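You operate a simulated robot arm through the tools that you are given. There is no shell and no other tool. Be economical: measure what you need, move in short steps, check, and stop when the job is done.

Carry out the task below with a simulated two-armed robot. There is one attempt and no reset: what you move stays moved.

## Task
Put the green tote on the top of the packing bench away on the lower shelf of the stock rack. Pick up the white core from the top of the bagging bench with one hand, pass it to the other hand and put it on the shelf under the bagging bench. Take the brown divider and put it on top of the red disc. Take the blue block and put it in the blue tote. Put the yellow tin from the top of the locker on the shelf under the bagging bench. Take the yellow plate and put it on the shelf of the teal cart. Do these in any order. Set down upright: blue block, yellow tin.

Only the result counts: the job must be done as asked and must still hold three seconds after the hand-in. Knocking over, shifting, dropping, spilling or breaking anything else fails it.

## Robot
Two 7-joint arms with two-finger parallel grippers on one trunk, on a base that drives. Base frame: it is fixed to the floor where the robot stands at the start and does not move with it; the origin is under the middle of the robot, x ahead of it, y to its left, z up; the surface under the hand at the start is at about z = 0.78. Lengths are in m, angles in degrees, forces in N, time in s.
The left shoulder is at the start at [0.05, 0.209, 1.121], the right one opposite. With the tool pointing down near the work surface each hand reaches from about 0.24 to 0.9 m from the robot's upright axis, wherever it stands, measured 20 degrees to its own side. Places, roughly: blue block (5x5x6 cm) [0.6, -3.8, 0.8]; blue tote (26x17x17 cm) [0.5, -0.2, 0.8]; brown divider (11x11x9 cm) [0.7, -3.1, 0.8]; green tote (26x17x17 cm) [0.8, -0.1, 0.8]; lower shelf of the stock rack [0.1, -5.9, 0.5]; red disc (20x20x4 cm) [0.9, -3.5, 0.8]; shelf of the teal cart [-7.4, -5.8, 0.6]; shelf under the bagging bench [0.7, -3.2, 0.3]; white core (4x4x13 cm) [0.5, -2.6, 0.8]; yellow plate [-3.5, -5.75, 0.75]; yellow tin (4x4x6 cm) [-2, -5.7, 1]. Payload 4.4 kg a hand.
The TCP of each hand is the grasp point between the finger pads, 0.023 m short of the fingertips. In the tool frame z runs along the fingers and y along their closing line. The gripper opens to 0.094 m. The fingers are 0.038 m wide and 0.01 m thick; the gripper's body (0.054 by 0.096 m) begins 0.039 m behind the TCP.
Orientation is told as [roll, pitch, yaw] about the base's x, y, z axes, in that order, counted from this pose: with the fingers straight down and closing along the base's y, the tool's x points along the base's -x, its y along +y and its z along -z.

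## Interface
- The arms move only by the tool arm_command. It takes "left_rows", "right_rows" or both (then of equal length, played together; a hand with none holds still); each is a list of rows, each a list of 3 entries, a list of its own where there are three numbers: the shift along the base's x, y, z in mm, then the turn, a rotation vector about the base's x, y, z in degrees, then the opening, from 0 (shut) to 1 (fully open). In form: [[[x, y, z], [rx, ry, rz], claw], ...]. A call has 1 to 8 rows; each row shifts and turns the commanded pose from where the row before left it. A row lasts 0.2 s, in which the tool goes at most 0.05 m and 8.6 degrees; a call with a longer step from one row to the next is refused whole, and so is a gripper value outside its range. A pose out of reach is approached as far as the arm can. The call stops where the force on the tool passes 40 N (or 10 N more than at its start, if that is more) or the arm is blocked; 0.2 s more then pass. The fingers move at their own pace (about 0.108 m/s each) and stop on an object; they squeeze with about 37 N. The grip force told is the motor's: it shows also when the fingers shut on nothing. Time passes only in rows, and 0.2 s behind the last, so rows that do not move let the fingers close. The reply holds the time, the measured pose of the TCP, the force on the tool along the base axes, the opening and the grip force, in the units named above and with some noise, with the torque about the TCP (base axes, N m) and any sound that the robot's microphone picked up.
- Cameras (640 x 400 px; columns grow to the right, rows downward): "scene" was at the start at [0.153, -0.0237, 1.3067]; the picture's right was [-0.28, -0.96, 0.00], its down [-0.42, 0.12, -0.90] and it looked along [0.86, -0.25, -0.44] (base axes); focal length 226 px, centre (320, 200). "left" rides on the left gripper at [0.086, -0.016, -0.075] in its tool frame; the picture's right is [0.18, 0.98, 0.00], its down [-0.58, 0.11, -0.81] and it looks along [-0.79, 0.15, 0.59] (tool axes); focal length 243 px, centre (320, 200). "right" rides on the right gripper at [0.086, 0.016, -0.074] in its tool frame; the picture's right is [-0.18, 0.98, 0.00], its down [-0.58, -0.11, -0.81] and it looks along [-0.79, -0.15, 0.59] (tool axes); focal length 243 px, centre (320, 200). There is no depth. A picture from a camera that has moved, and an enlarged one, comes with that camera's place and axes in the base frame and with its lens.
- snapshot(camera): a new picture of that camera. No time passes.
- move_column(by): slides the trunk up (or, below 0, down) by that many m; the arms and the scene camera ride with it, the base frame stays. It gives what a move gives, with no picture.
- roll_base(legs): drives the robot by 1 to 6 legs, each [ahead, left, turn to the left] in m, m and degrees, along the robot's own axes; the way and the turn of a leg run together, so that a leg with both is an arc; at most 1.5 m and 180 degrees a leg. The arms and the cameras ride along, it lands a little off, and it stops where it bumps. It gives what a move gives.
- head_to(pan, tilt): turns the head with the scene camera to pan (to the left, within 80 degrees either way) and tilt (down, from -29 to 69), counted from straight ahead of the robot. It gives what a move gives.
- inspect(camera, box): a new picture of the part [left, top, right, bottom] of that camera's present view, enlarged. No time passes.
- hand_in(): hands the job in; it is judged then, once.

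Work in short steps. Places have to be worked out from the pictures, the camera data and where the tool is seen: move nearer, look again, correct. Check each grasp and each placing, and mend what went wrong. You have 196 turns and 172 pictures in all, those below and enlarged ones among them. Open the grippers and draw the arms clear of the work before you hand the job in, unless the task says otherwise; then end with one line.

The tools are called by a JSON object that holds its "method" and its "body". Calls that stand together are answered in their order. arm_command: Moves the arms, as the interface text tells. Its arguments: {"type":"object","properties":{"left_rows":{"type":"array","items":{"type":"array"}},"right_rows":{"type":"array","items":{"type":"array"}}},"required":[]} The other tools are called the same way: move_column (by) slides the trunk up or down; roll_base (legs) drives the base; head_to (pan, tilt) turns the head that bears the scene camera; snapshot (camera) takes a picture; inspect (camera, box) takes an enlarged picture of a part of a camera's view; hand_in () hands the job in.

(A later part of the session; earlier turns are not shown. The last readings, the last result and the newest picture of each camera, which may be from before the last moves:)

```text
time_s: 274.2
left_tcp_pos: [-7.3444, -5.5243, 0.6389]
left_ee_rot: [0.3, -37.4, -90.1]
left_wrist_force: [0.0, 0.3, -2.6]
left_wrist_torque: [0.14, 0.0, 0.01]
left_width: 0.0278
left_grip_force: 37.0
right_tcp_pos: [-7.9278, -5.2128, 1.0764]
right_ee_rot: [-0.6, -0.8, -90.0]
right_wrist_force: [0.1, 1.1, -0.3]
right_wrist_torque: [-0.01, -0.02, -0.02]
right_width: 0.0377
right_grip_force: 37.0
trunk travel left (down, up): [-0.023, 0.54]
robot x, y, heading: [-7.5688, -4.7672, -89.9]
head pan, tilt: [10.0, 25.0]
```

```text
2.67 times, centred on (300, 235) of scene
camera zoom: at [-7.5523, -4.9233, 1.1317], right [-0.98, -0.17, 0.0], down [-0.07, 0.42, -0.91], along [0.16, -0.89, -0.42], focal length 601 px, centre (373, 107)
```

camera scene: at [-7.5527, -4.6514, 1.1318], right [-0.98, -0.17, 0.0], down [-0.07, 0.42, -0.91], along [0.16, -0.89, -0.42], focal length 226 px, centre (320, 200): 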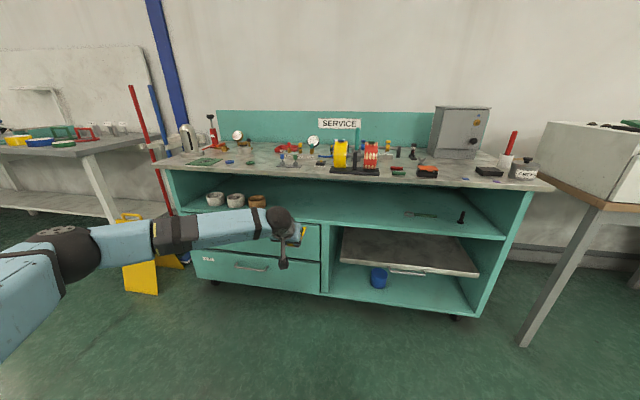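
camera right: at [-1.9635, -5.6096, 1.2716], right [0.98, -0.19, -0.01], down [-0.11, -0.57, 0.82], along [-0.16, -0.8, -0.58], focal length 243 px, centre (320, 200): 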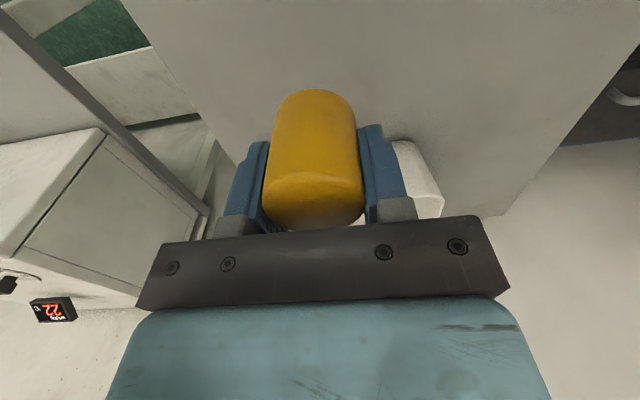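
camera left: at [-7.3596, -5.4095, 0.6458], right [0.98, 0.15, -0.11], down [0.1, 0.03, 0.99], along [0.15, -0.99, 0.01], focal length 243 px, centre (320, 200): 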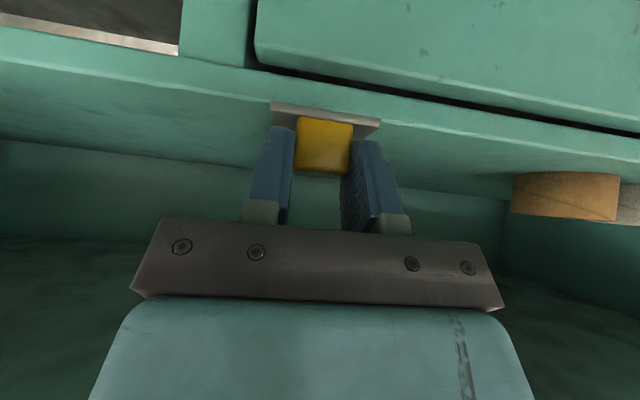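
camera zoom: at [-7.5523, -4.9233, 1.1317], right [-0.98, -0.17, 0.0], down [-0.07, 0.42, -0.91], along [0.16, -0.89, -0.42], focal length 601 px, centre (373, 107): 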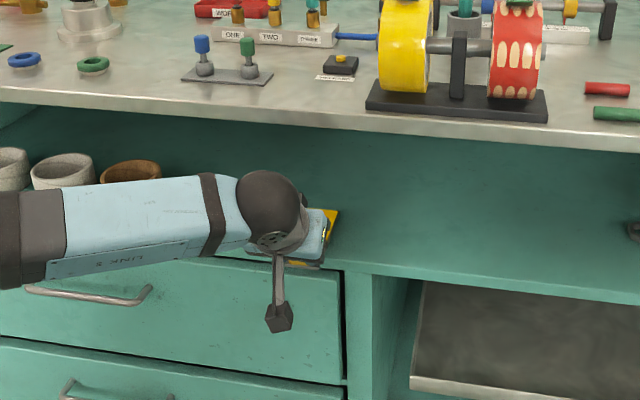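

The shelf edge is confirmed at y≈-5.587. Move the hand in 108 mm (hand stays just outside under the top edge).

{"method": "arm_command", "body": {"left_rows": [[[0, -27, 0], [0, 0, 0], 0], [[0, -27, 0], [0, 0, 0], 0], [[0, -27, 0], [0, 0, 0], 0], [[0, -27, 0], [0, 0, 0], 0]]}}

{"method": "inspect", "body": {"camera": "scene", "box": [180, 160, 420, 310]}}

{"method": "snapshot", "body": {"camera": "left"}}

```text
time_s: 275.2
left_tcp_pos: [-7.3433, -5.6309, 0.6392]
left_ee_rot: [0.2, -37.4, -90.1]
left_wrist_force: [1.2, 0.4, -3.3]
left_wrist_torque: [0.13, 0.0, -0.01]
left_width: 0.0278
left_grip_force: 36.8
right_tcp_pos: [-7.928, -5.2138, 1.0762]
right_ee_rot: [-0.6, -0.8, -90.0]
right_wrist_force: [0.8, -0.4, -1.8]
right_wrist_torque: [-0.01, -0.01, -0.02]
right_width: 0.0377
right_grip_force: 37.2
trunk travel left (down, up): [-0.023, 0.54]
robot x, y, heading: [-7.5666, -4.7648, -89.7]
head pan, tilt: [10.0, 25.0]
```

```text
2.67 times, centred on (300, 235) of scene
camera zoom: at [-7.5526, -4.9231, 1.1318], right [-0.98, -0.17, 0.0], down [-0.07, 0.42, -0.91], along [0.16, -0.89, -0.42], focal length 601 px, centre (373, 107)
```

zoom: 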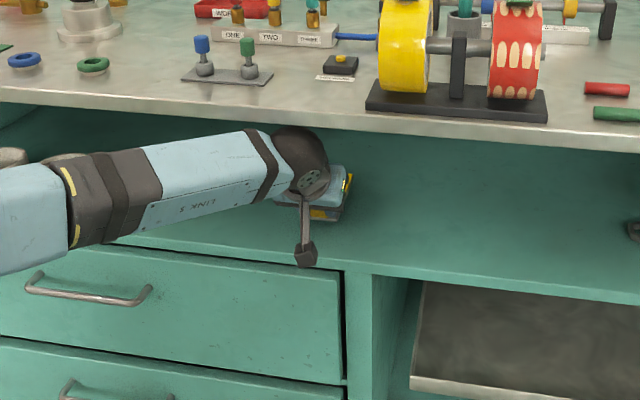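

```text
70 pictures are left
camera left: at [-7.3593, -5.5172, 0.6458], right [0.98, 0.15, -0.11], down [0.1, 0.03, 0.99], along [0.15, -0.99, 0.01], focal length 243 px, centre (320, 200)
```

left: 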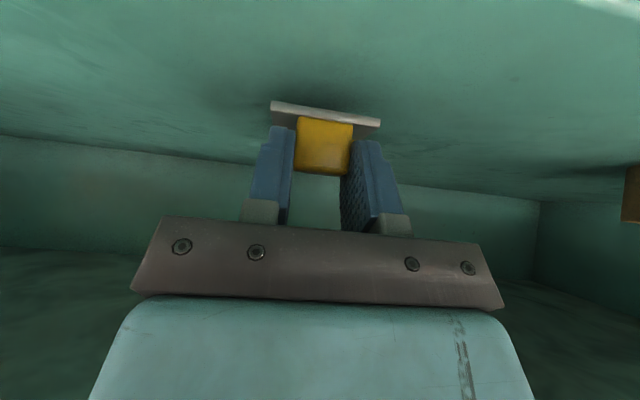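

All clear. Lower gently until the plate touches the shelf.

{"method": "arm_command", "body": {"left_rows": [[[0, 0, -10], [0, 0, 0], 0], [[0, 0, -8], [0, 0, 0], 0], [[0, 0, -5], [0, 0, 0], 0], [[0, 0, -4], [0, 0, 0], 0]]}}

{"method": "snapshot", "body": {"camera": "left"}}

```text
time_s: 276.2
left_tcp_pos: [-7.3423, -5.6311, 0.6235]
left_ee_rot: [0.1, -38.2, -90.1]
left_wrist_force: [3.9, -1.7, 37.9]
left_wrist_torque: [0.06, 0.22, -0.03]
left_width: 0.0277
left_grip_force: 37.2
right_tcp_pos: [-7.9293, -5.2081, 1.079]
right_ee_rot: [-0.5, -1.1, -90.0]
right_wrist_force: [-0.6, 0.3, 0.1]
right_wrist_torque: [-0.04, 0.0, -0.01]
right_width: 0.0374
right_grip_force: 37.3
trunk travel left (down, up): [-0.023, 0.54]
robot x, y, heading: [-7.5676, -4.7651, -90.0]
head pan, tilt: [10.0, 25.0]
```

```text
69 pictures are left
camera left: at [-7.3594, -5.5172, 0.6285], right [0.98, 0.15, -0.11], down [0.11, 0.04, 0.99], along [0.15, -0.99, 0.03], focal length 243 px, centre (320, 200)
```

left: 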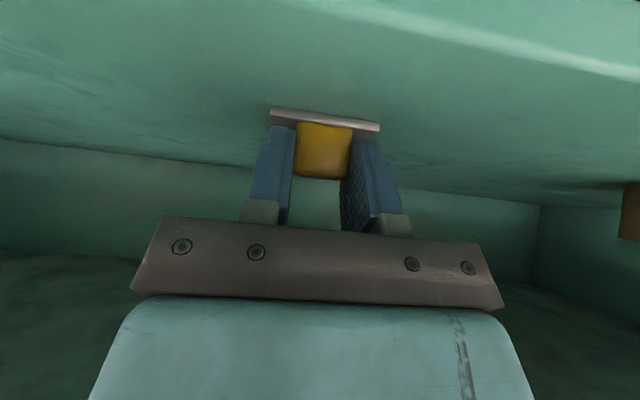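

The plate is down (shelf ≈0.589). Relax 2 mm, open, withdraw along the tool axis.

{"method": "arm_command", "body": {"left_rows": [[[0, 0, 3], [0, 0, 0], 0.2], [[0, 0, 0], [0, 0, 0], 0.5], [[0, 0, 0], [0, 0, 0], 0.5], [[0, 10, 13], [0, 0, 0], 0.5], [[0, 10, 13], [0, 0, 0], 0.5], [[0, 30, 13], [0, 0, 0], 0.5], [[0, 40, 0], [0, 0, 0], 0.5], [[0, 40, 0], [0, 0, 0], 0.5]]}}

{"method": "snapshot", "body": {"camera": "left"}}

{"method": "inspect", "body": {"camera": "scene", "box": [180, 160, 420, 310]}}

```text
time_s: 278.0
left_tcp_pos: [-7.3428, -5.5005, 0.6554]
left_ee_rot: [0.3, -37.4, -90.1]
left_wrist_force: [0.1, 0.4, -0.2]
left_wrist_torque: [-0.01, -0.01, 0.0]
left_width: 0.0473
left_grip_force: 0.0
right_tcp_pos: [-7.9277, -5.2116, 1.0758]
right_ee_rot: [-0.6, -0.8, -90.0]
right_wrist_force: [0.6, 0.0, 0.1]
right_wrist_torque: [-0.03, 0.0, -0.01]
right_width: 0.0377
right_grip_force: 36.8
trunk travel left (down, up): [-0.023, 0.54]
robot x, y, heading: [-7.5668, -4.7647, -90.1]
head pan, tilt: [10.0, 25.0]
```

```text
68 pictures are left
camera left: at [-7.3601, -5.3862, 0.6622], right [0.98, 0.15, -0.11], down [0.11, 0.03, 0.99], along [0.15, -0.99, 0.01], focal length 243 px, centre (320, 200)
```

left: 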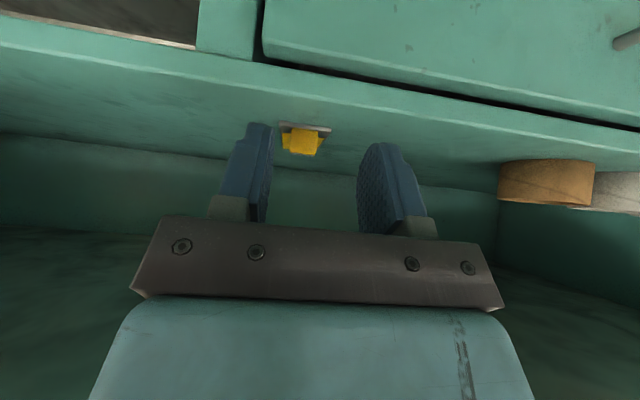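

```text
2.67 times, centred on (300, 235) of scene
camera zoom: at [-7.5522, -4.9224, 1.132], right [-0.98, -0.17, 0.0], down [-0.07, 0.42, -0.91], along [0.16, -0.89, -0.42], focal length 601 px, centre (373, 107)
```

zoom: 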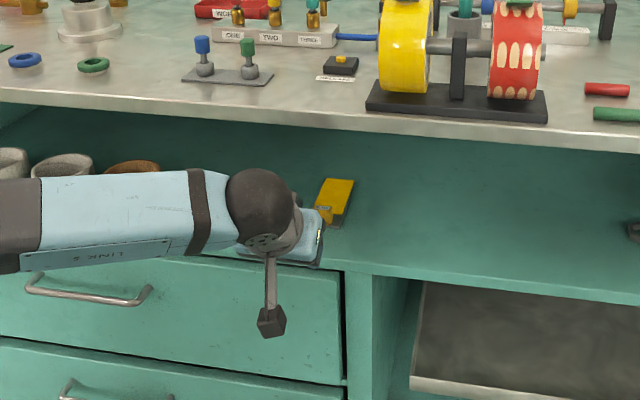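

The plate is on the shelf. Back off, unlean the left hand, raise the trunk, and turn to heading 0 for the drive back to the bagging bench.

{"method": "arm_command", "body": {"left_rows": [[[0, 40, 10], [0, 0, 0], 1], [[0, 40, 20], [8, 0, 0], 1], [[0, 20, 20], [8, 0, 0], 1], [[0, 0, 20], [8, 0, 0], 1], [[0, 0, 20], [8, 0, 0], 1], [[0, 0, 20], [5.5, 0, 0], 1]]}}

{"method": "roll_base", "body": {"legs": [[-0.35, 0, 0], [0, 0, 90], [1.4, 0, 0], [1.4, 0, 0], [1.4, 0, 0]]}}

{"method": "move_column", "body": {"by": 0.25}}

{"method": "head_to", "body": {"pan": 0, "tilt": 15}}

{"method": "snapshot", "body": {"camera": "scene"}}

```text
time_s: 279.4
left_tcp_pos: [-7.3442, -5.4019, 0.7653]
left_ee_rot: [0.1, 0.1, -90.1]
left_wrist_force: [-0.4, 0.0, 0.0]
left_wrist_torque: [0.01, 0.0, 0.02]
left_width: 0.0939
left_grip_force: 0.1
right_tcp_pos: [-7.9284, -5.2125, 1.077]
right_ee_rot: [-0.6, -0.7, -90.0]
right_wrist_force: [-0.1, 0.9, -0.4]
right_wrist_torque: [0.04, -0.04, 0.0]
right_width: 0.0375
right_grip_force: 37.4
trunk travel left (down, up): [-0.023, 0.54]
robot x, y, heading: [-7.5667, -4.7675, -89.6]
head pan, tilt: [10.0, 25.0]
```

```text
time_s: 305.2
left_tcp_pos: [-2.7463, -4.2695, 0.7641]
left_ee_rot: [0.2, 0.0, -0.8]
left_wrist_force: [0.3, 0.3, 0.3]
left_wrist_torque: [0.0, -0.01, -0.01]
left_width: 0.0939
left_grip_force: 0.0
right_tcp_pos: [-2.9428, -4.852, 1.0748]
right_ee_rot: [-0.6, -0.8, -0.9]
right_wrist_force: [0.3, 0.5, -1.2]
right_wrist_torque: [0.02, -0.01, 0.02]
right_width: 0.0374
right_grip_force: 37.0
trunk travel left (down, up): [-0.023, 0.54]
robot x, y, heading: [-3.383, -4.4843, -0.7]
head pan, tilt: [10.0, 25.0]
```

```text
time_s: 307.7
left_tcp_pos: [-2.7453, -4.27, 1.0144]
left_ee_rot: [0.2, 0.0, -0.9]
left_wrist_force: [0.1, 0.6, 0.1]
left_wrist_torque: [-0.01, 0.0, 0.04]
left_width: 0.094
left_grip_force: 0.0
right_tcp_pos: [-2.9434, -4.8519, 1.3265]
right_ee_rot: [-0.6, -0.8, -0.8]
right_wrist_force: [-0.4, 0.2, -0.6]
right_wrist_torque: [0.02, -0.04, 0.0]
right_width: 0.0373
right_grip_force: 37.2
trunk travel left (down, up): [-0.273, 0.29]
robot x, y, heading: [-3.3846, -4.4857, -0.6]
head pan, tilt: [10.0, 25.0]
```

```text
time_s: 308.5
left_tcp_pos: [-2.7459, -4.2708, 1.0151]
left_ee_rot: [0.2, 0.0, -0.9]
left_wrist_force: [0.5, -0.5, -0.1]
left_wrist_torque: [0.01, 0.01, 0.01]
left_width: 0.0939
left_grip_force: 0.0
right_tcp_pos: [-2.9437, -4.8516, 1.3259]
right_ee_rot: [-0.5, -0.8, -0.8]
right_wrist_force: [1.1, -0.2, -0.5]
right_wrist_torque: [0.01, 0.03, 0.0]
right_width: 0.0377
right_grip_force: 37.4
trunk travel left (down, up): [-0.273, 0.29]
robot x, y, heading: [-3.381, -4.4842, -0.4]
head pan, tilt: [0.0, 15.0]
```

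```text
66 pictures are left
camera scene: at [-3.2256, -4.4845, 1.3981], right [-0.01, -1.0, 0.0], down [-0.26, 0.0, -0.97], along [0.97, -0.01, -0.26], focal length 226 px, centre (320, 200)
```

scene: 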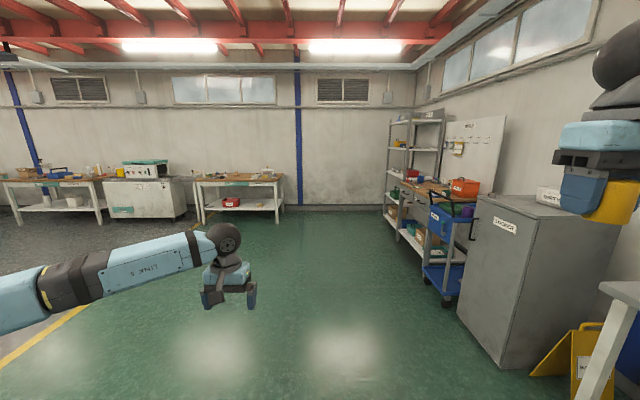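

The bagging bench is ahead-left with its low shelf open at the front. Drive to about [-0.55, -3.2].

{"method": "roll_base", "body": {"legs": [[1.4, 0.3, 0], [1.4, 0.95, 0.5]]}}

{"method": "head_to", "body": {"pan": 0, "tilt": 30}}

{"method": "snapshot", "body": {"camera": "scene"}}

```text
refused: leg 2 is longer than a leg can be; nothing moved
```

```text
time_s: 309.2
left_tcp_pos: [-2.7469, -4.2694, 1.0145]
left_ee_rot: [0.2, 0.1, -0.9]
left_wrist_force: [0.7, -0.2, 0.0]
left_wrist_torque: [-0.03, -0.02, 0.03]
left_width: 0.0939
left_grip_force: 0.0
right_tcp_pos: [-2.9431, -4.8518, 1.3249]
right_ee_rot: [-0.6, -0.9, -0.8]
right_wrist_force: [0.4, 0.4, -0.7]
right_wrist_torque: [-0.03, -0.03, 0.02]
right_width: 0.0376
right_grip_force: 36.9
trunk travel left (down, up): [-0.273, 0.29]
robot x, y, heading: [-3.3837, -4.4828, -0.7]
head pan, tilt: [0.0, 30.0]
```

```text
65 pictures are left
camera scene: at [-3.2285, -4.4845, 1.374], right [-0.01, -1.0, 0.0], down [-0.5, 0.01, -0.87], along [0.87, -0.01, -0.5], focal length 226 px, centre (320, 200)
```

scene: 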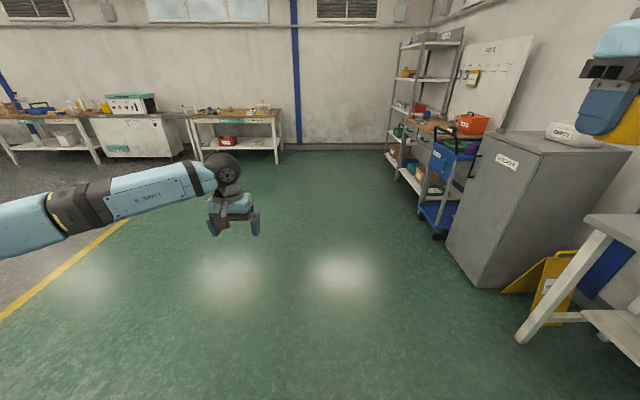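

A leg was too long; use three.

{"method": "roll_base", "body": {"legs": [[1.0, 0.4, 0], [1.0, 0.4, 0], [0.8, 0.5, 0.6]]}}

{"method": "head_to", "body": {"pan": 0, "tilt": 32}}

{"method": "snapshot", "body": {"camera": "scene"}}

```text
time_s: 324.4
left_tcp_pos: [0.0799, -3.0108, 1.0142]
left_ee_rot: [0.2, 0.1, -1.1]
left_wrist_force: [-0.1, 0.3, -0.7]
left_wrist_torque: [-0.01, 0.02, -0.04]
left_width: 0.094
left_grip_force: 0.2
right_tcp_pos: [-0.1197, -3.5925, 1.3253]
right_ee_rot: [-0.5, -0.8, -1.2]
right_wrist_force: [0.2, -0.3, -0.2]
right_wrist_torque: [-0.03, 0.02, 0.0]
right_width: 0.0377
right_grip_force: 36.8
trunk travel left (down, up): [-0.273, 0.29]
robot x, y, heading: [-0.5566, -3.2256, -1.0]
head pan, tilt: [0.0, 30.0]
```

```text
time_s: 325.1
left_tcp_pos: [0.079, -3.0107, 1.0152]
left_ee_rot: [0.2, -0.1, -1.1]
left_wrist_force: [0.3, 0.4, 0.2]
left_wrist_torque: [-0.03, -0.03, 0.01]
left_width: 0.0939
left_grip_force: 0.0
right_tcp_pos: [-0.1201, -3.5915, 1.3259]
right_ee_rot: [-0.6, -0.9, -1.0]
right_wrist_force: [1.0, 0.1, -1.1]
right_wrist_torque: [0.02, -0.02, 0.03]
right_width: 0.0373
right_grip_force: 37.4
trunk travel left (down, up): [-0.273, 0.29]
robot x, y, heading: [-0.5585, -3.225, -0.7]
head pan, tilt: [0.0, 32.0]
```

```text
64 pictures are left
camera scene: at [-0.4045, -3.2233, 1.3708], right [-0.02, -1.0, 0.0], down [-0.53, 0.01, -0.85], along [0.85, -0.01, -0.53], focal length 226 px, centre (320, 200)
```

scene: 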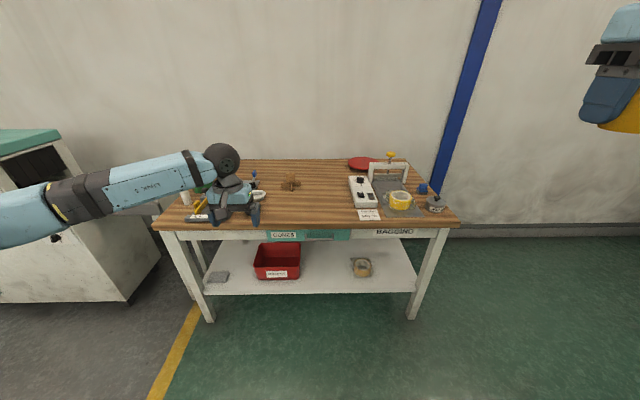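

The bagging bench: front at x≈0.37, shelf z≈0.285, opening up to ≈0.67; free gap on the shelf between bin and roll (y -3.12…-3.42). I'll place the tin with the right hand at y≈-3.33. First retract the left arm, shift left, and lower the right hand in front of the bench.

{"method": "arm_command", "body": {"left_rows": [[[-40, 10, 25], [0, 0, 0], 1], [[-40, 10, 25], [0, 0, 0], 1], [[-40, 10, 25], [0, 0, 0], 1], [[-40, 10, 25], [0, 0, 0], 1], [[-40, 10, 25], [0, 0, 0], 1], [[-30, 10, 25], [0, 0, 0], 1], [[0, 0, 30], [0, 0, 0], 1], [[0, 0, 30], [0, 0, 0], 1]], "right_rows": [[[0, 0, -45], [0, 0, 0], 0], [[0, 0, -45], [0, 0, 0], 0], [[0, 0, -45], [0, 0, 0], 0], [[0, 0, -45], [0, 0, 0], 0], [[0, 0, -45], [0, 0, 0], 0], [[0, 0, -45], [0, 0, 0], 0], [[0, 0, -45], [0, 0, 0], 0], [[0, 0, -45], [0, 0, 0], 0]]}}

{"method": "move_column", "body": {"by": -0.27}}

{"method": "arm_command", "body": {"right_rows": [[[0, 0, -45], [0, 0, 0], 0], [[0, 0, -45], [0, 0, 0], 0], [[0, 0, -45], [0, 0, 0], 0], [[0, 0, -45], [0, 0, 0], 0], [[0, 0, -45], [0, 0, 0], 0], [[0, 0, -45], [0, 0, 0], 0], [[0, 0, -40], [0, 0, 0], 0]]}}

{"method": "roll_base", "body": {"legs": [[0, 0.27, 1]]}}

{"method": "snapshot", "body": {"camera": "scene"}}

```text
time_s: 326.9
left_tcp_pos: [-0.1504, -2.9527, 1.2253]
left_ee_rot: [0.3, 0.0, -1.2]
left_wrist_force: [0.4, 0.4, 0.5]
left_wrist_torque: [0.02, 0.01, 0.0]
left_width: 0.094
left_grip_force: 0.1
right_tcp_pos: [-0.1191, -3.5931, 0.9653]
right_ee_rot: [-0.5, -1.0, -1.1]
right_wrist_force: [0.7, 0.9, -1.0]
right_wrist_torque: [0.01, -0.01, -0.01]
right_width: 0.0378
right_grip_force: 37.3
trunk travel left (down, up): [-0.273, 0.29]
robot x, y, heading: [-0.5592, -3.2199, -0.8]
head pan, tilt: [0.0, 32.0]
```

```text
time_s: 329.6
left_tcp_pos: [-0.1497, -2.9522, 0.9554]
left_ee_rot: [0.2, 0.1, -1.1]
left_wrist_force: [-0.3, 0.3, 0.1]
left_wrist_torque: [0.0, 0.05, 0.01]
left_width: 0.0942
left_grip_force: 0.0
right_tcp_pos: [-0.118, -3.5917, 0.6965]
right_ee_rot: [-0.6, -0.8, -1.1]
right_wrist_force: [0.1, 0.1, -1.2]
right_wrist_torque: [0.07, -0.02, 0.02]
right_width: 0.0376
right_grip_force: 37.2
trunk travel left (down, up): [-0.003, 0.56]
robot x, y, heading: [-0.5584, -3.2223, -1.2]
head pan, tilt: [0.0, 32.0]
```

```text
time_s: 331.2
left_tcp_pos: [-0.1501, -2.9524, 0.9552]
left_ee_rot: [0.2, 0.1, -1.0]
left_wrist_force: [-0.2, 0.0, -0.6]
left_wrist_torque: [-0.03, 0.0, 0.02]
left_width: 0.0942
left_grip_force: 0.1
right_tcp_pos: [-0.1188, -3.5926, 0.3864]
right_ee_rot: [-0.6, -0.8, -1.1]
right_wrist_force: [0.0, -0.4, -1.0]
right_wrist_torque: [0.0, 0.03, 0.01]
right_width: 0.0374
right_grip_force: 36.7
trunk travel left (down, up): [-0.003, 0.56]
robot x, y, heading: [-0.562, -3.2237, -0.7]
head pan, tilt: [0.0, 32.0]
```

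```text
time_s: 334.2
left_tcp_pos: [-0.1532, -2.6734, 0.9542]
left_ee_rot: [0.4, -0.1, -0.1]
left_wrist_force: [-0.6, -0.1, 0.0]
left_wrist_torque: [0.02, 0.0, -0.01]
left_width: 0.0941
left_grip_force: 0.1
right_tcp_pos: [-0.1109, -3.3118, 0.3875]
right_ee_rot: [-0.5, -0.8, -0.1]
right_wrist_force: [0.4, -0.3, -0.8]
right_wrist_torque: [-0.01, 0.02, 0.0]
right_width: 0.0374
right_grip_force: 36.5
trunk travel left (down, up): [-0.003, 0.56]
robot x, y, heading: [-0.559, -2.9513, -0.2]
head pan, tilt: [0.0, 32.0]
```

```text
63 pictures are left
camera scene: at [-0.4026, -2.9485, 1.1008], right [0.0, -1.0, 0.0], down [-0.53, 0.0, -0.85], along [0.85, 0.0, -0.53], focal length 226 px, centre (320, 200)
```

scene: 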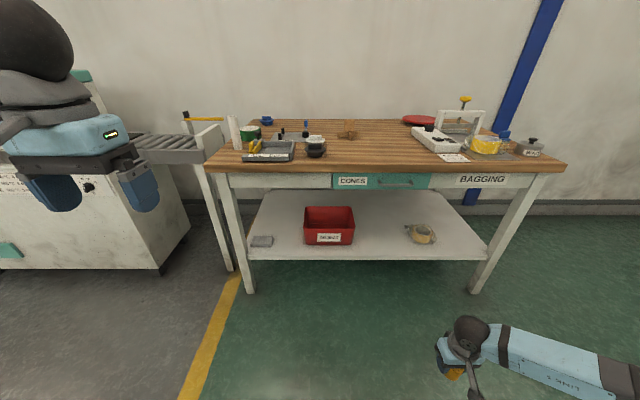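

Everything consistent. Shift the hand 33 mm right in y and drive 0.42 m forward; then view the approach.

{"method": "arm_command", "body": {"right_rows": [[[0, -33, -30], [0, 0, 0], 0]]}}

{"method": "roll_base", "body": {"legs": [[0.42, 0, 0]]}}

{"method": "head_to", "body": {"pan": -25, "tilt": 45}}

{"method": "snapshot", "body": {"camera": "scene"}}

{"method": "snapshot", "body": {"camera": "right"}}

```text
time_s: 334.6
left_tcp_pos: [-0.1548, -2.6724, 0.9541]
left_ee_rot: [0.2, 0.1, -0.1]
left_wrist_force: [0.6, -0.7, 0.8]
left_wrist_torque: [0.02, 0.05, 0.0]
left_width: 0.0941
left_grip_force: 0.1
right_tcp_pos: [-0.1111, -3.3453, 0.3568]
right_ee_rot: [-0.7, -0.8, -0.1]
right_wrist_force: [-0.2, 0.2, -1.6]
right_wrist_torque: [0.01, -0.02, -0.01]
right_width: 0.0376
right_grip_force: 36.5
trunk travel left (down, up): [-0.003, 0.56]
robot x, y, heading: [-0.5581, -2.9535, 0.1]
head pan, tilt: [0.0, 32.0]
```

```text
time_s: 337.2
left_tcp_pos: [0.2704, -2.6722, 0.9546]
left_ee_rot: [0.2, 0.0, -0.1]
left_wrist_force: [0.5, -0.1, 0.0]
left_wrist_torque: [0.0, 0.02, 0.01]
left_width: 0.094
left_grip_force: 0.1
right_tcp_pos: [0.3129, -3.3453, 0.3569]
right_ee_rot: [-0.6, -0.8, -0.1]
right_wrist_force: [-0.3, -0.6, -1.1]
right_wrist_torque: [0.0, -0.02, -0.02]
right_width: 0.0371
right_grip_force: 37.2
trunk travel left (down, up): [-0.003, 0.56]
robot x, y, heading: [-0.1336, -2.9516, 0.4]
head pan, tilt: [0.0, 32.0]
```

```text
time_s: 338.1
left_tcp_pos: [0.2714, -2.6725, 0.9532]
left_ee_rot: [0.2, 0.0, -0.1]
left_wrist_force: [-0.1, 0.3, -0.3]
left_wrist_torque: [-0.01, 0.0, -0.04]
left_width: 0.0939
left_grip_force: 0.2
right_tcp_pos: [0.3125, -3.344, 0.3558]
right_ee_rot: [-0.6, -0.7, -0.1]
right_wrist_force: [-0.7, 0.1, -0.6]
right_wrist_torque: [0.05, -0.06, -0.02]
right_width: 0.0377
right_grip_force: 37.5
trunk travel left (down, up): [-0.003, 0.56]
robot x, y, heading: [-0.1339, -2.9507, 0.0]
head pan, tilt: [-25.0, 45.0]
```

```text
62 pictures are left
camera scene: at [0.0057, -2.9825, 1.0814], right [-0.42, -0.91, 0.0], down [-0.64, 0.3, -0.71], along [0.64, -0.3, -0.71], focal length 226 px, centre (320, 200)
```

scene: 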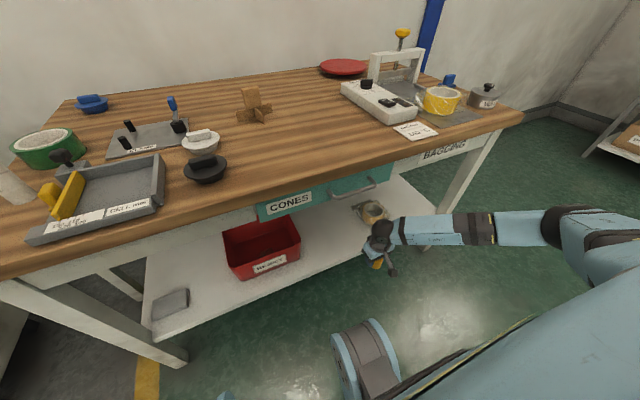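

```text
61 pictures are left
camera right: at [0.2259, -3.3276, 0.4303], right [0.19, 0.98, -0.01], down [0.57, -0.1, 0.82], along [0.8, -0.16, -0.58], focal length 243 px, centre (320, 200)
```

right: 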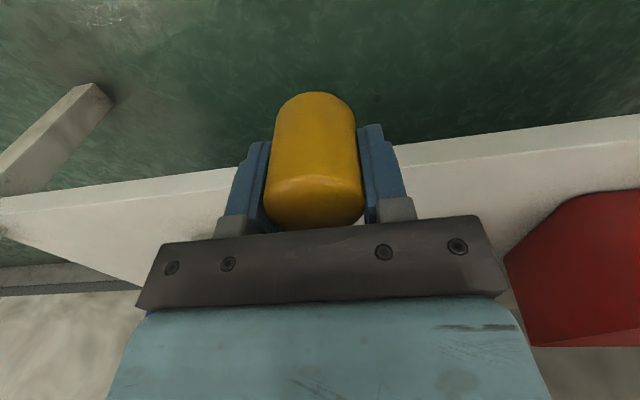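

The tin is just in front of the shelf edge and clear on both sides. Advance 150 mm in x.

{"method": "arm_command", "body": {"right_rows": [[[30, 0, 0], [0, 0, 0], 0], [[30, 0, 0], [0, 0, 0], 0], [[30, 0, 0], [0, 0, 0], 0], [[30, 0, 0], [0, 0, 0], 0], [[30, 0, 0], [0, 0, 0], 0]]}}

{"method": "snapshot", "body": {"camera": "right"}}

```text
time_s: 339.3
left_tcp_pos: [0.2711, -2.672, 0.9554]
left_ee_rot: [0.2, 0.1, -0.1]
left_wrist_force: [-0.5, 1.3, 0.6]
left_wrist_torque: [-0.05, 0.01, -0.01]
left_width: 0.0939
left_grip_force: 0.1
right_tcp_pos: [0.464, -3.3448, 0.3564]
right_ee_rot: [-0.6, -0.8, -0.1]
right_wrist_force: [0.0, 0.4, -1.4]
right_wrist_torque: [-0.03, -0.03, 0.0]
right_width: 0.0375
right_grip_force: 37.2
trunk travel left (down, up): [-0.003, 0.56]
robot x, y, heading: [-0.1339, -2.9527, 0.2]
head pan, tilt: [-25.0, 45.0]
```

```text
60 pictures are left
camera right: at [0.3763, -3.3275, 0.4301], right [0.19, 0.98, -0.01], down [0.57, -0.1, 0.82], along [0.8, -0.16, -0.58], focal length 243 px, centre (320, 200)
```

right: 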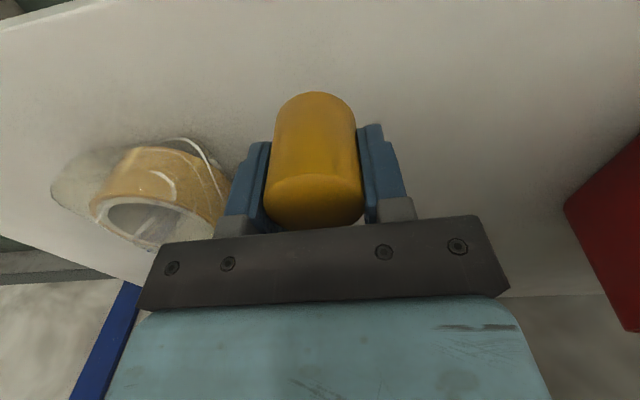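

The roll is close to the right finger; shift 20 mm away from it, then lower until contact.

{"method": "arm_command", "body": {"right_rows": [[[0, 20, 0], [0, 0, 0], 0], [[0, 0, -15], [0, 0, 0], 0], [[0, 0, -12], [0, 0, 0], 0], [[0, 0, -6], [0, 0, 0], 0], [[0, 0, -4], [0, 0, 0], 0], [[0, 0, -4], [0, 0, 0], 0]]}}

```text
time_s: 340.7
left_tcp_pos: [0.2716, -2.6727, 0.955]
left_ee_rot: [0.2, 0.1, -0.1]
left_wrist_force: [0.0, -0.5, -0.1]
left_wrist_torque: [0.0, 0.01, 0.03]
left_width: 0.094
left_grip_force: 0.1
right_tcp_pos: [0.4632, -3.3235, 0.315]
right_ee_rot: [-0.6, -0.7, 0.0]
right_wrist_force: [0.8, 0.0, -1.3]
right_wrist_torque: [0.01, -0.01, -0.01]
right_width: 0.0375
right_grip_force: 36.9
trunk travel left (down, up): [-0.003, 0.56]
robot x, y, heading: [-0.1334, -2.9505, -0.0]
head pan, tilt: [-25.0, 45.0]
```

Not in contact yet; continue down in 3 mm steps.

{"method": "arm_command", "body": {"right_rows": [[[0, 0, -3], [0, 0, 0], 0], [[0, 0, -3], [0, 0, 0], 0], [[0, 0, -3], [0, 0, 0], 0], [[0, 0, -3], [0, 0, 0], 0]]}}

{"method": "snapshot", "body": {"camera": "right"}}

```text
time_s: 341.7
left_tcp_pos: [0.2691, -2.6715, 0.9567]
left_ee_rot: [0.1, -0.1, 0.0]
left_wrist_force: [-0.6, -0.8, -0.2]
left_wrist_torque: [-0.02, -0.02, 0.01]
left_width: 0.0938
left_grip_force: 0.1
right_tcp_pos: [0.4639, -3.3243, 0.3073]
right_ee_rot: [-0.6, -1.1, -0.2]
right_wrist_force: [-5.8, -0.7, 24.8]
right_wrist_torque: [0.31, 0.56, 0.04]
right_width: 0.0382
right_grip_force: 36.8
trunk travel left (down, up): [-0.003, 0.56]
robot x, y, heading: [-0.1338, -2.9512, 0.2]
head pan, tilt: [-25.0, 45.0]
```

```text
59 pictures are left
camera right: at [0.3764, -3.3073, 0.3805], right [0.19, 0.98, -0.01], down [0.57, -0.1, 0.82], along [0.8, -0.16, -0.57], focal length 243 px, centre (320, 200)
```

right: 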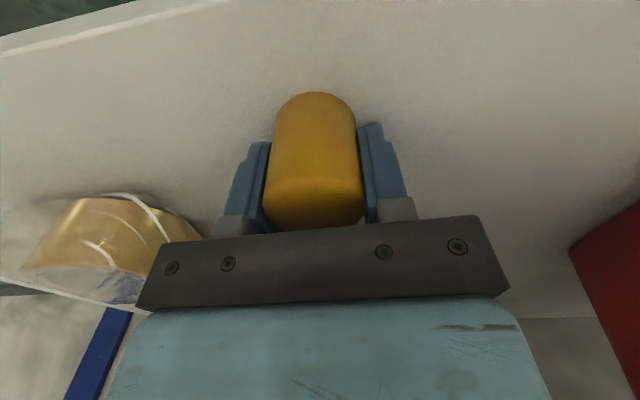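

Contact. Ease 3 mm, open moderately, rise 80 mm, and withdraw.

{"method": "arm_command", "body": {"right_rows": [[[0, 0, 3], [0, 0, 0], 0], [[0, 0, 0], [0, 0, 0], 0.6], [[0, 0, 0], [0, 0, 0], 0.6], [[0, 0, 20], [0, 0, 0], 0.6], [[0, 0, 30], [0, 0, 0], 0.6], [[0, 0, 35], [0, 0, 0], 0.6], [[-30, 0, 0], [0, 0, 0], 0.6], [[-40, 0, 0], [0, 0, 0], 0.6]]}}

{"method": "arm_command", "body": {"right_rows": [[[-45, 0, 0], [0, 0, 0], 0.6], [[-45, 0, 0], [0, 0, 0], 0.6]]}}

{"method": "snapshot", "body": {"camera": "right"}}

```text
time_s: 343.5
left_tcp_pos: [0.2707, -2.6716, 0.9553]
left_ee_rot: [0.3, 0.0, -0.1]
left_wrist_force: [-0.4, 0.6, -0.5]
left_wrist_torque: [-0.03, -0.01, 0.0]
left_width: 0.094
left_grip_force: 0.1
right_tcp_pos: [0.3942, -3.3244, 0.3918]
right_ee_rot: [-0.6, -0.8, -0.1]
right_wrist_force: [-0.1, 0.0, 0.2]
right_wrist_torque: [-0.04, 0.0, 0.0]
right_width: 0.0563
right_grip_force: 0.0
trunk travel left (down, up): [-0.003, 0.56]
robot x, y, heading: [-0.1355, -2.9487, -0.0]
head pan, tilt: [-25.0, 45.0]
```

```text
time_s: 344.1
left_tcp_pos: [0.2708, -2.672, 0.9543]
left_ee_rot: [0.2, 0.0, -0.2]
left_wrist_force: [0.1, -0.7, -0.8]
left_wrist_torque: [0.01, -0.01, 0.0]
left_width: 0.0939
left_grip_force: 0.1
right_tcp_pos: [0.3039, -3.3231, 0.3916]
right_ee_rot: [-0.6, -0.8, -0.1]
right_wrist_force: [-0.3, -0.3, 0.3]
right_wrist_torque: [0.01, 0.0, -0.06]
right_width: 0.0563
right_grip_force: 0.1
trunk travel left (down, up): [-0.003, 0.56]
robot x, y, heading: [-0.1306, -2.9498, 0.3]
head pan, tilt: [-25.0, 45.0]
```

```text
58 pictures are left
camera right: at [0.216, -3.308, 0.4655], right [0.19, 0.98, -0.01], down [0.57, -0.1, 0.82], along [0.8, -0.16, -0.58], focal length 243 px, centre (320, 200)
```

right: 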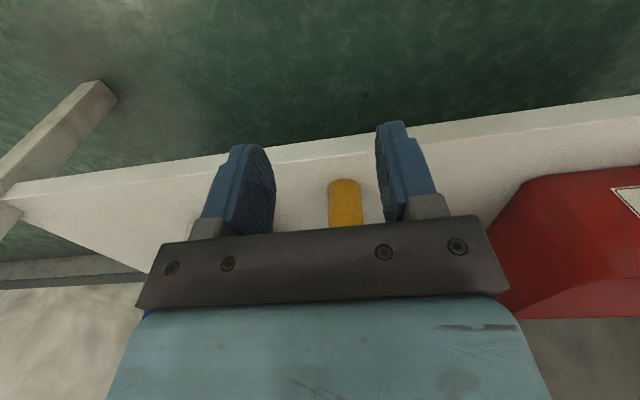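

The tin stands upright on the shelf. Next the white core (≈[0.53,-2.60]): plan is left picks it low with a forward lean, right takes the top with a vertical hand. Back off, raise trunk and right hand, and look.

{"method": "roll_base", "body": {"legs": [[-0.3, 0.13, 0]]}}

{"method": "move_column", "body": {"by": 0.25}}

{"method": "arm_command", "body": {"right_rows": [[[0, -10, 45], [0, 0, 0], 1], [[0, -10, 45], [0, 0, 0], 1], [[0, -10, 45], [0, 0, 0], 1], [[0, -10, 45], [0, 0, 0], 1], [[0, 0, 45], [0, 0, 0], 1], [[0, 0, 45], [0, 0, 0], 1], [[0, 0, 45], [0, 0, 0], 1], [[0, 0, 45], [0, 0, 0], 1]], "left_rows": [[[0, 0, 0], [0, -8, 0], 1], [[0, 0, 0], [0, -8, 0], 1], [[0, 0, 0], [0, -8, 0], 1], [[0, 0, 0], [0, -8, 0], 1], [[0, 0, 0], [0, -8, 0], 1], [[0, 0, 0], [0, 0, 0], 1], [[0, 0, 0], [0, 0, 0], 1], [[0, 0, 0], [0, 0, 0], 1]]}}

{"method": "head_to", "body": {"pan": 0, "tilt": 35}}

{"method": "snapshot", "body": {"camera": "scene"}}

```text
time_s: 346.3
left_tcp_pos: [-0.0319, -2.5431, 0.9547]
left_ee_rot: [0.2, 0.0, 0.0]
left_wrist_force: [0.8, -0.6, -0.9]
left_wrist_torque: [0.04, 0.02, 0.03]
left_width: 0.0938
left_grip_force: 0.0
right_tcp_pos: [0.0008, -3.195, 0.3916]
right_ee_rot: [-0.6, -0.8, 0.0]
right_wrist_force: [-0.2, 0.3, -0.4]
right_wrist_torque: [-0.03, 0.0, 0.0]
right_width: 0.0563
right_grip_force: 0.0
trunk travel left (down, up): [-0.003, 0.56]
robot x, y, heading: [-0.4321, -2.8225, 0.2]
head pan, tilt: [-25.0, 45.0]
```

```text
time_s: 348.9
left_tcp_pos: [-0.0311, -2.5423, 1.2052]
left_ee_rot: [0.3, -0.1, 0.0]
left_wrist_force: [0.0, 0.0, 0.1]
left_wrist_torque: [0.02, -0.02, 0.0]
left_width: 0.0942
left_grip_force: 0.1
right_tcp_pos: [0.0019, -3.1954, 0.6406]
right_ee_rot: [-0.6, -0.9, 0.0]
right_wrist_force: [-0.9, -0.2, -0.9]
right_wrist_torque: [-0.03, -0.02, 0.01]
right_width: 0.0561
right_grip_force: 0.0
trunk travel left (down, up): [-0.253, 0.31]
robot x, y, heading: [-0.4348, -2.8217, 0.2]
head pan, tilt: [-25.0, 45.0]
```

```text
time_s: 350.7
left_tcp_pos: [-0.0321, -2.5416, 1.2041]
left_ee_rot: [0.2, -40.0, 0.0]
left_wrist_force: [-0.2, 0.2, 0.7]
left_wrist_torque: [-0.02, -0.01, -0.01]
left_width: 0.0941
left_grip_force: 0.0
right_tcp_pos: [0.001, -3.2345, 1.0013]
right_ee_rot: [-0.5, -0.8, 0.0]
right_wrist_force: [0.0, 0.0, 0.4]
right_wrist_torque: [0.0, 0.01, -0.01]
right_width: 0.0941
right_grip_force: 0.1
trunk travel left (down, up): [-0.253, 0.31]
robot x, y, heading: [-0.4359, -2.8217, 0.0]
head pan, tilt: [-25.0, 45.0]
```

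```text
time_s: 351.6
left_tcp_pos: [-0.0304, -2.5417, 1.204]
left_ee_rot: [0.2, -40.0, 0.0]
left_wrist_force: [0.0, -0.4, 0.3]
left_wrist_torque: [0.0, -0.01, 0.02]
left_width: 0.0942
left_grip_force: 0.1
right_tcp_pos: [0.0024, -3.2357, 1.0007]
right_ee_rot: [-0.6, -0.8, 0.0]
right_wrist_force: [-0.1, -0.6, -0.7]
right_wrist_torque: [0.01, -0.02, -0.02]
right_width: 0.094
right_grip_force: 0.1
trunk travel left (down, up): [-0.253, 0.31]
robot x, y, heading: [-0.4326, -2.8209, 0.3]
head pan, tilt: [0.0, 35.0]
```

```text
57 pictures are left
camera scene: at [-0.2821, -2.8188, 1.3461], right [0.0, -1.0, 0.0], down [-0.57, 0.0, -0.82], along [0.82, 0.0, -0.57], focal length 226 px, centre (320, 200)
```

scene: 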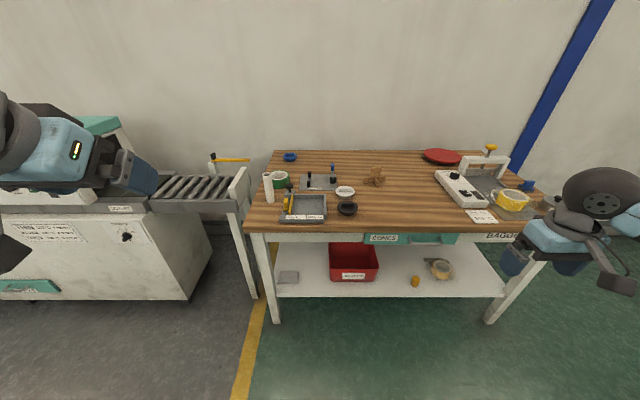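

The core stands at ≈[0.51,-2.60]; a tray lies to its right (y<-2.67). Drive 0.3 m forward, then bring the leaned left hand down in front of the core.

{"method": "roll_base", "body": {"legs": [[0.3, 0, 0]]}}

{"method": "arm_command", "body": {"left_rows": [[[15, -8, -45], [0, 0, 0], 0.7], [[15, -8, -45], [0, 0, 0], 0.7], [[15, -8, -45], [0, 0, 0], 0.7], [[15, -8, -45], [0, 0, 0], 0.7], [[15, -8, -45], [0, 0, 0], 0.7], [[15, -8, -45], [0, 0, 0], 0.7], [[15, -7, -45], [0, 0, 0], 0.7], [[10, -5, -35], [0, 0, 0], 0.7]]}}

{"method": "snapshot", "body": {"camera": "left"}}

{"method": "head_to", "body": {"pan": 15, "tilt": 45}}

{"method": "snapshot", "body": {"camera": "scene"}}

```text
time_s: 353.6
left_tcp_pos: [0.2685, -2.5429, 1.2051]
left_ee_rot: [0.1, -40.1, 0.0]
left_wrist_force: [0.2, 0.1, 0.0]
left_wrist_torque: [0.0, 0.05, 0.0]
left_width: 0.094
left_grip_force: 0.0
right_tcp_pos: [0.3013, -3.2355, 0.999]
right_ee_rot: [-0.7, -0.8, 0.0]
right_wrist_force: [0.3, 0.3, 0.2]
right_wrist_torque: [0.01, -0.01, -0.01]
right_width: 0.094
right_grip_force: 0.0
trunk travel left (down, up): [-0.253, 0.31]
robot x, y, heading: [-0.1356, -2.8163, 0.2]
head pan, tilt: [0.0, 35.0]
```

```text
time_s: 355.4
left_tcp_pos: [0.3887, -2.6017, 0.8558]
left_ee_rot: [0.2, -40.0, -0.1]
left_wrist_force: [0.5, 0.1, -0.5]
left_wrist_torque: [0.01, 0.03, 0.0]
left_width: 0.0659
left_grip_force: 0.1
left hand out of reach, approached as far as the arm can: row 1
right_tcp_pos: [0.3021, -3.2348, 0.9993]
right_ee_rot: [-0.6, -0.8, 0.0]
right_wrist_force: [-0.3, 0.3, -0.2]
right_wrist_torque: [-0.01, 0.01, 0.02]
right_width: 0.094
right_grip_force: 0.1
trunk travel left (down, up): [-0.253, 0.31]
robot x, y, heading: [-0.135, -2.8205, 0.4]
head pan, tilt: [0.0, 35.0]
```

```text
56 pictures are left
camera left: at [0.2747, -2.6188, 0.8582], right [-0.14, 0.98, -0.12], down [-0.07, 0.11, 0.99], along [0.99, 0.15, 0.06], focal length 243 px, centre (320, 200)
```

left: 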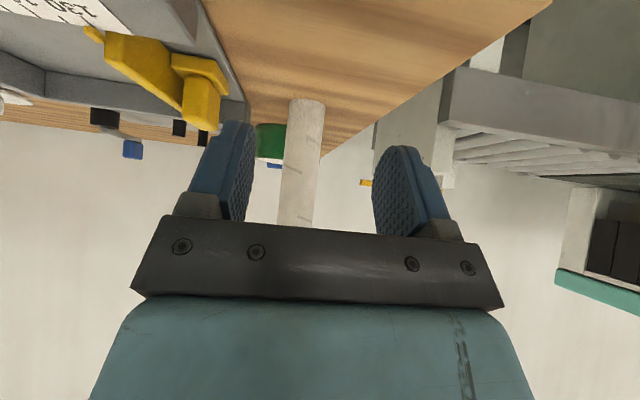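

```text
time_s: 356.2
left_tcp_pos: [0.3889, -2.6015, 0.858]
left_ee_rot: [0.2, -40.1, 0.1]
left_wrist_force: [0.5, -0.4, 0.0]
left_wrist_torque: [-0.01, 0.02, -0.01]
left_width: 0.0659
left_grip_force: 0.1
right_tcp_pos: [0.3011, -3.234, 1.0012]
right_ee_rot: [-0.5, -0.8, 0.0]
right_wrist_force: [0.1, 0.2, -0.5]
right_wrist_torque: [0.01, 0.02, 0.02]
right_width: 0.0938
right_grip_force: 0.0
trunk travel left (down, up): [-0.253, 0.31]
robot x, y, heading: [-0.14, -2.8227, 0.0]
head pan, tilt: [15.0, 45.0]
```

```text
55 pictures are left
camera scene: at [0.0073, -2.797, 1.3314], right [0.26, -0.97, 0.0], down [-0.68, -0.18, -0.71], along [0.68, 0.18, -0.71], focal length 226 px, centre (320, 200)
```

scene: 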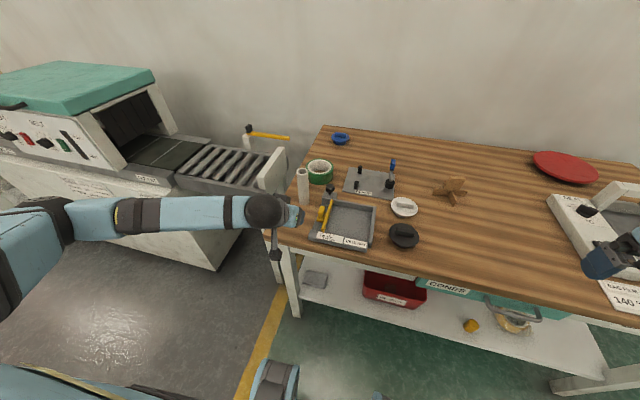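

Aligned with the core. Lower 32 mm and move forward 120 mm around it, then check.

{"method": "arm_command", "body": {"left_rows": [[[10, 0, -16], [0, 0, 0], 0.7], [[10, 0, -16], [0, 0, 0], 0.7], [[30, 0, 0], [0, 0, 0], 0.7], [[30, 0, 0], [0, 0, 0], 0.7], [[25, 0, 0], [0, 0, 0], 0.7]]}}

{"method": "snapshot", "body": {"camera": "left"}}

{"method": "inspect", "body": {"camera": "scene", "box": [240, 130, 400, 250]}}

```text
time_s: 357.4
left_tcp_pos: [0.4941, -2.6, 0.8257]
left_ee_rot: [0.3, -40.0, 0.1]
left_wrist_force: [0.2, -0.1, 0.0]
left_wrist_torque: [-0.01, -0.04, 0.02]
left_width: 0.0658
left_grip_force: 0.1
right_tcp_pos: [0.3014, -3.2354, 1.0018]
right_ee_rot: [-0.7, -0.7, 0.0]
right_wrist_force: [-0.4, 0.1, 0.1]
right_wrist_torque: [0.02, -0.02, -0.01]
right_width: 0.094
right_grip_force: 0.1
trunk travel left (down, up): [-0.253, 0.31]
robot x, y, heading: [-0.1322, -2.8194, -0.0]
head pan, tilt: [15.0, 45.0]
```

```text
54 pictures are left
camera left: at [0.3797, -2.6175, 0.8267], right [-0.14, 0.98, -0.12], down [-0.07, 0.11, 0.99], along [0.99, 0.15, 0.06], focal length 243 px, centre (320, 200)
```

left: 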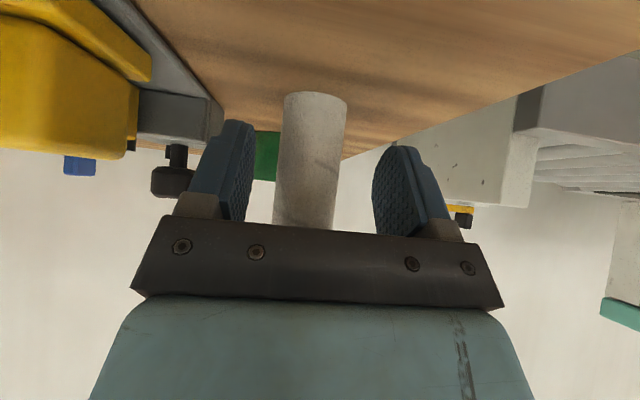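

```text
3.33 times, centred on (320, 190) of scene
camera zoom: at [0.0077, -2.7972, 1.3313], right [0.26, -0.97, 0.0], down [-0.68, -0.18, -0.71], along [0.68, 0.18, -0.71], focal length 752 px, centre (320, 233)
```

zoom: 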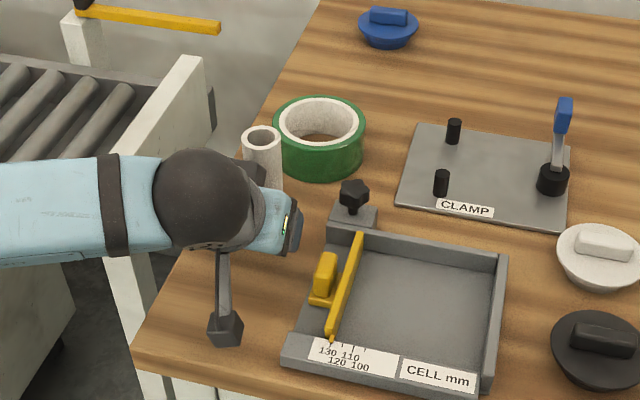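

The core centre is ~35-40 mm further in. Advance 36 mm, close, and lift.

{"method": "arm_command", "body": {"left_rows": [[[18, 0, 0], [0, 0, 0], 0.7], [[18, 0, 0], [0, 0, 0], 0.7], [[0, 0, 0], [0, 0, 0], 0], [[0, 0, 0], [0, 0, 0], 0], [[0, 0, 0], [0, 0, 0], 0]]}}

{"method": "arm_command", "body": {"left_rows": [[[0, 0, 20], [0, 0, 0], 0], [[0, 0, 40], [0, 0, 0], 0], [[0, 0, 40], [0, 0, 0], 0], [[0, 0, 40], [0, 0, 0], 0], [[0, 0, 40], [0, 0, 0], 0]]}}

{"method": "snapshot", "body": {"camera": "left"}}

{"method": "snapshot", "body": {"camera": "scene"}}

```text
time_s: 358.6
left_tcp_pos: [0.5288, -2.6011, 0.8256]
left_ee_rot: [0.2, -40.0, 0.1]
left_wrist_force: [0.6, -0.3, 0.8]
left_wrist_torque: [0.04, -0.02, 0.02]
left_width: 0.0339
left_grip_force: 36.9
right_tcp_pos: [0.3014, -3.2352, 1.0008]
right_ee_rot: [-0.6, -0.8, 0.0]
right_wrist_force: [-0.2, 0.9, 0.5]
right_wrist_torque: [0.02, -0.02, 0.02]
right_width: 0.0939
right_grip_force: 0.1
trunk travel left (down, up): [-0.253, 0.31]
robot x, y, heading: [-0.1362, -2.8166, 0.3]
head pan, tilt: [15.0, 45.0]
```

```text
time_s: 359.8
left_tcp_pos: [0.5285, -2.6021, 1.0061]
left_ee_rot: [0.3, -40.1, -0.1]
left_wrist_force: [0.5, 0.1, -1.0]
left_wrist_torque: [-0.04, 0.06, -0.02]
left_width: 0.0337
left_grip_force: 38.3
right_tcp_pos: [0.3007, -3.2353, 1.0002]
right_ee_rot: [-0.6, -0.8, 0.0]
right_wrist_force: [0.7, 0.1, -0.4]
right_wrist_torque: [0.0, -0.03, 0.02]
right_width: 0.094
right_grip_force: 0.2
trunk travel left (down, up): [-0.253, 0.31]
robot x, y, heading: [-0.1362, -2.8162, 0.1]
head pan, tilt: [15.0, 45.0]
```

```text
52 pictures are left
camera left: at [0.4146, -2.6185, 1.0073], right [-0.14, 0.98, -0.12], down [-0.07, 0.11, 0.99], along [0.99, 0.15, 0.06], focal length 243 px, centre (320, 200)
```

left: 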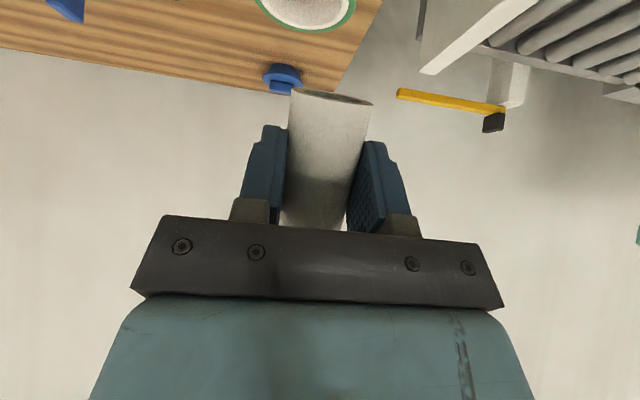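

```text
51 pictures are left
camera scene: at [0.0068, -2.7974, 1.3313], right [0.26, -0.97, 0.0], down [-0.68, -0.18, -0.71], along [0.68, 0.18, -0.71], focal length 226 px, centre (320, 200)
```

scene: 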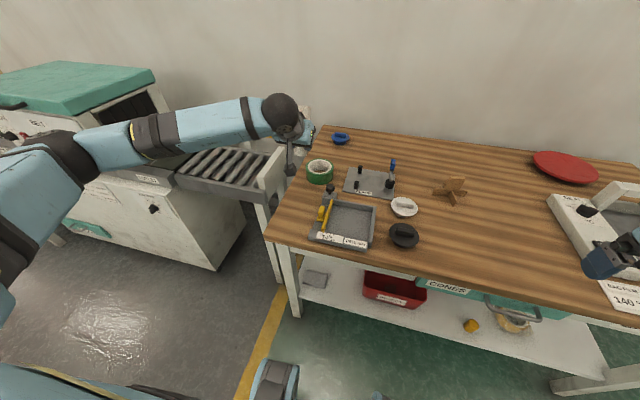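

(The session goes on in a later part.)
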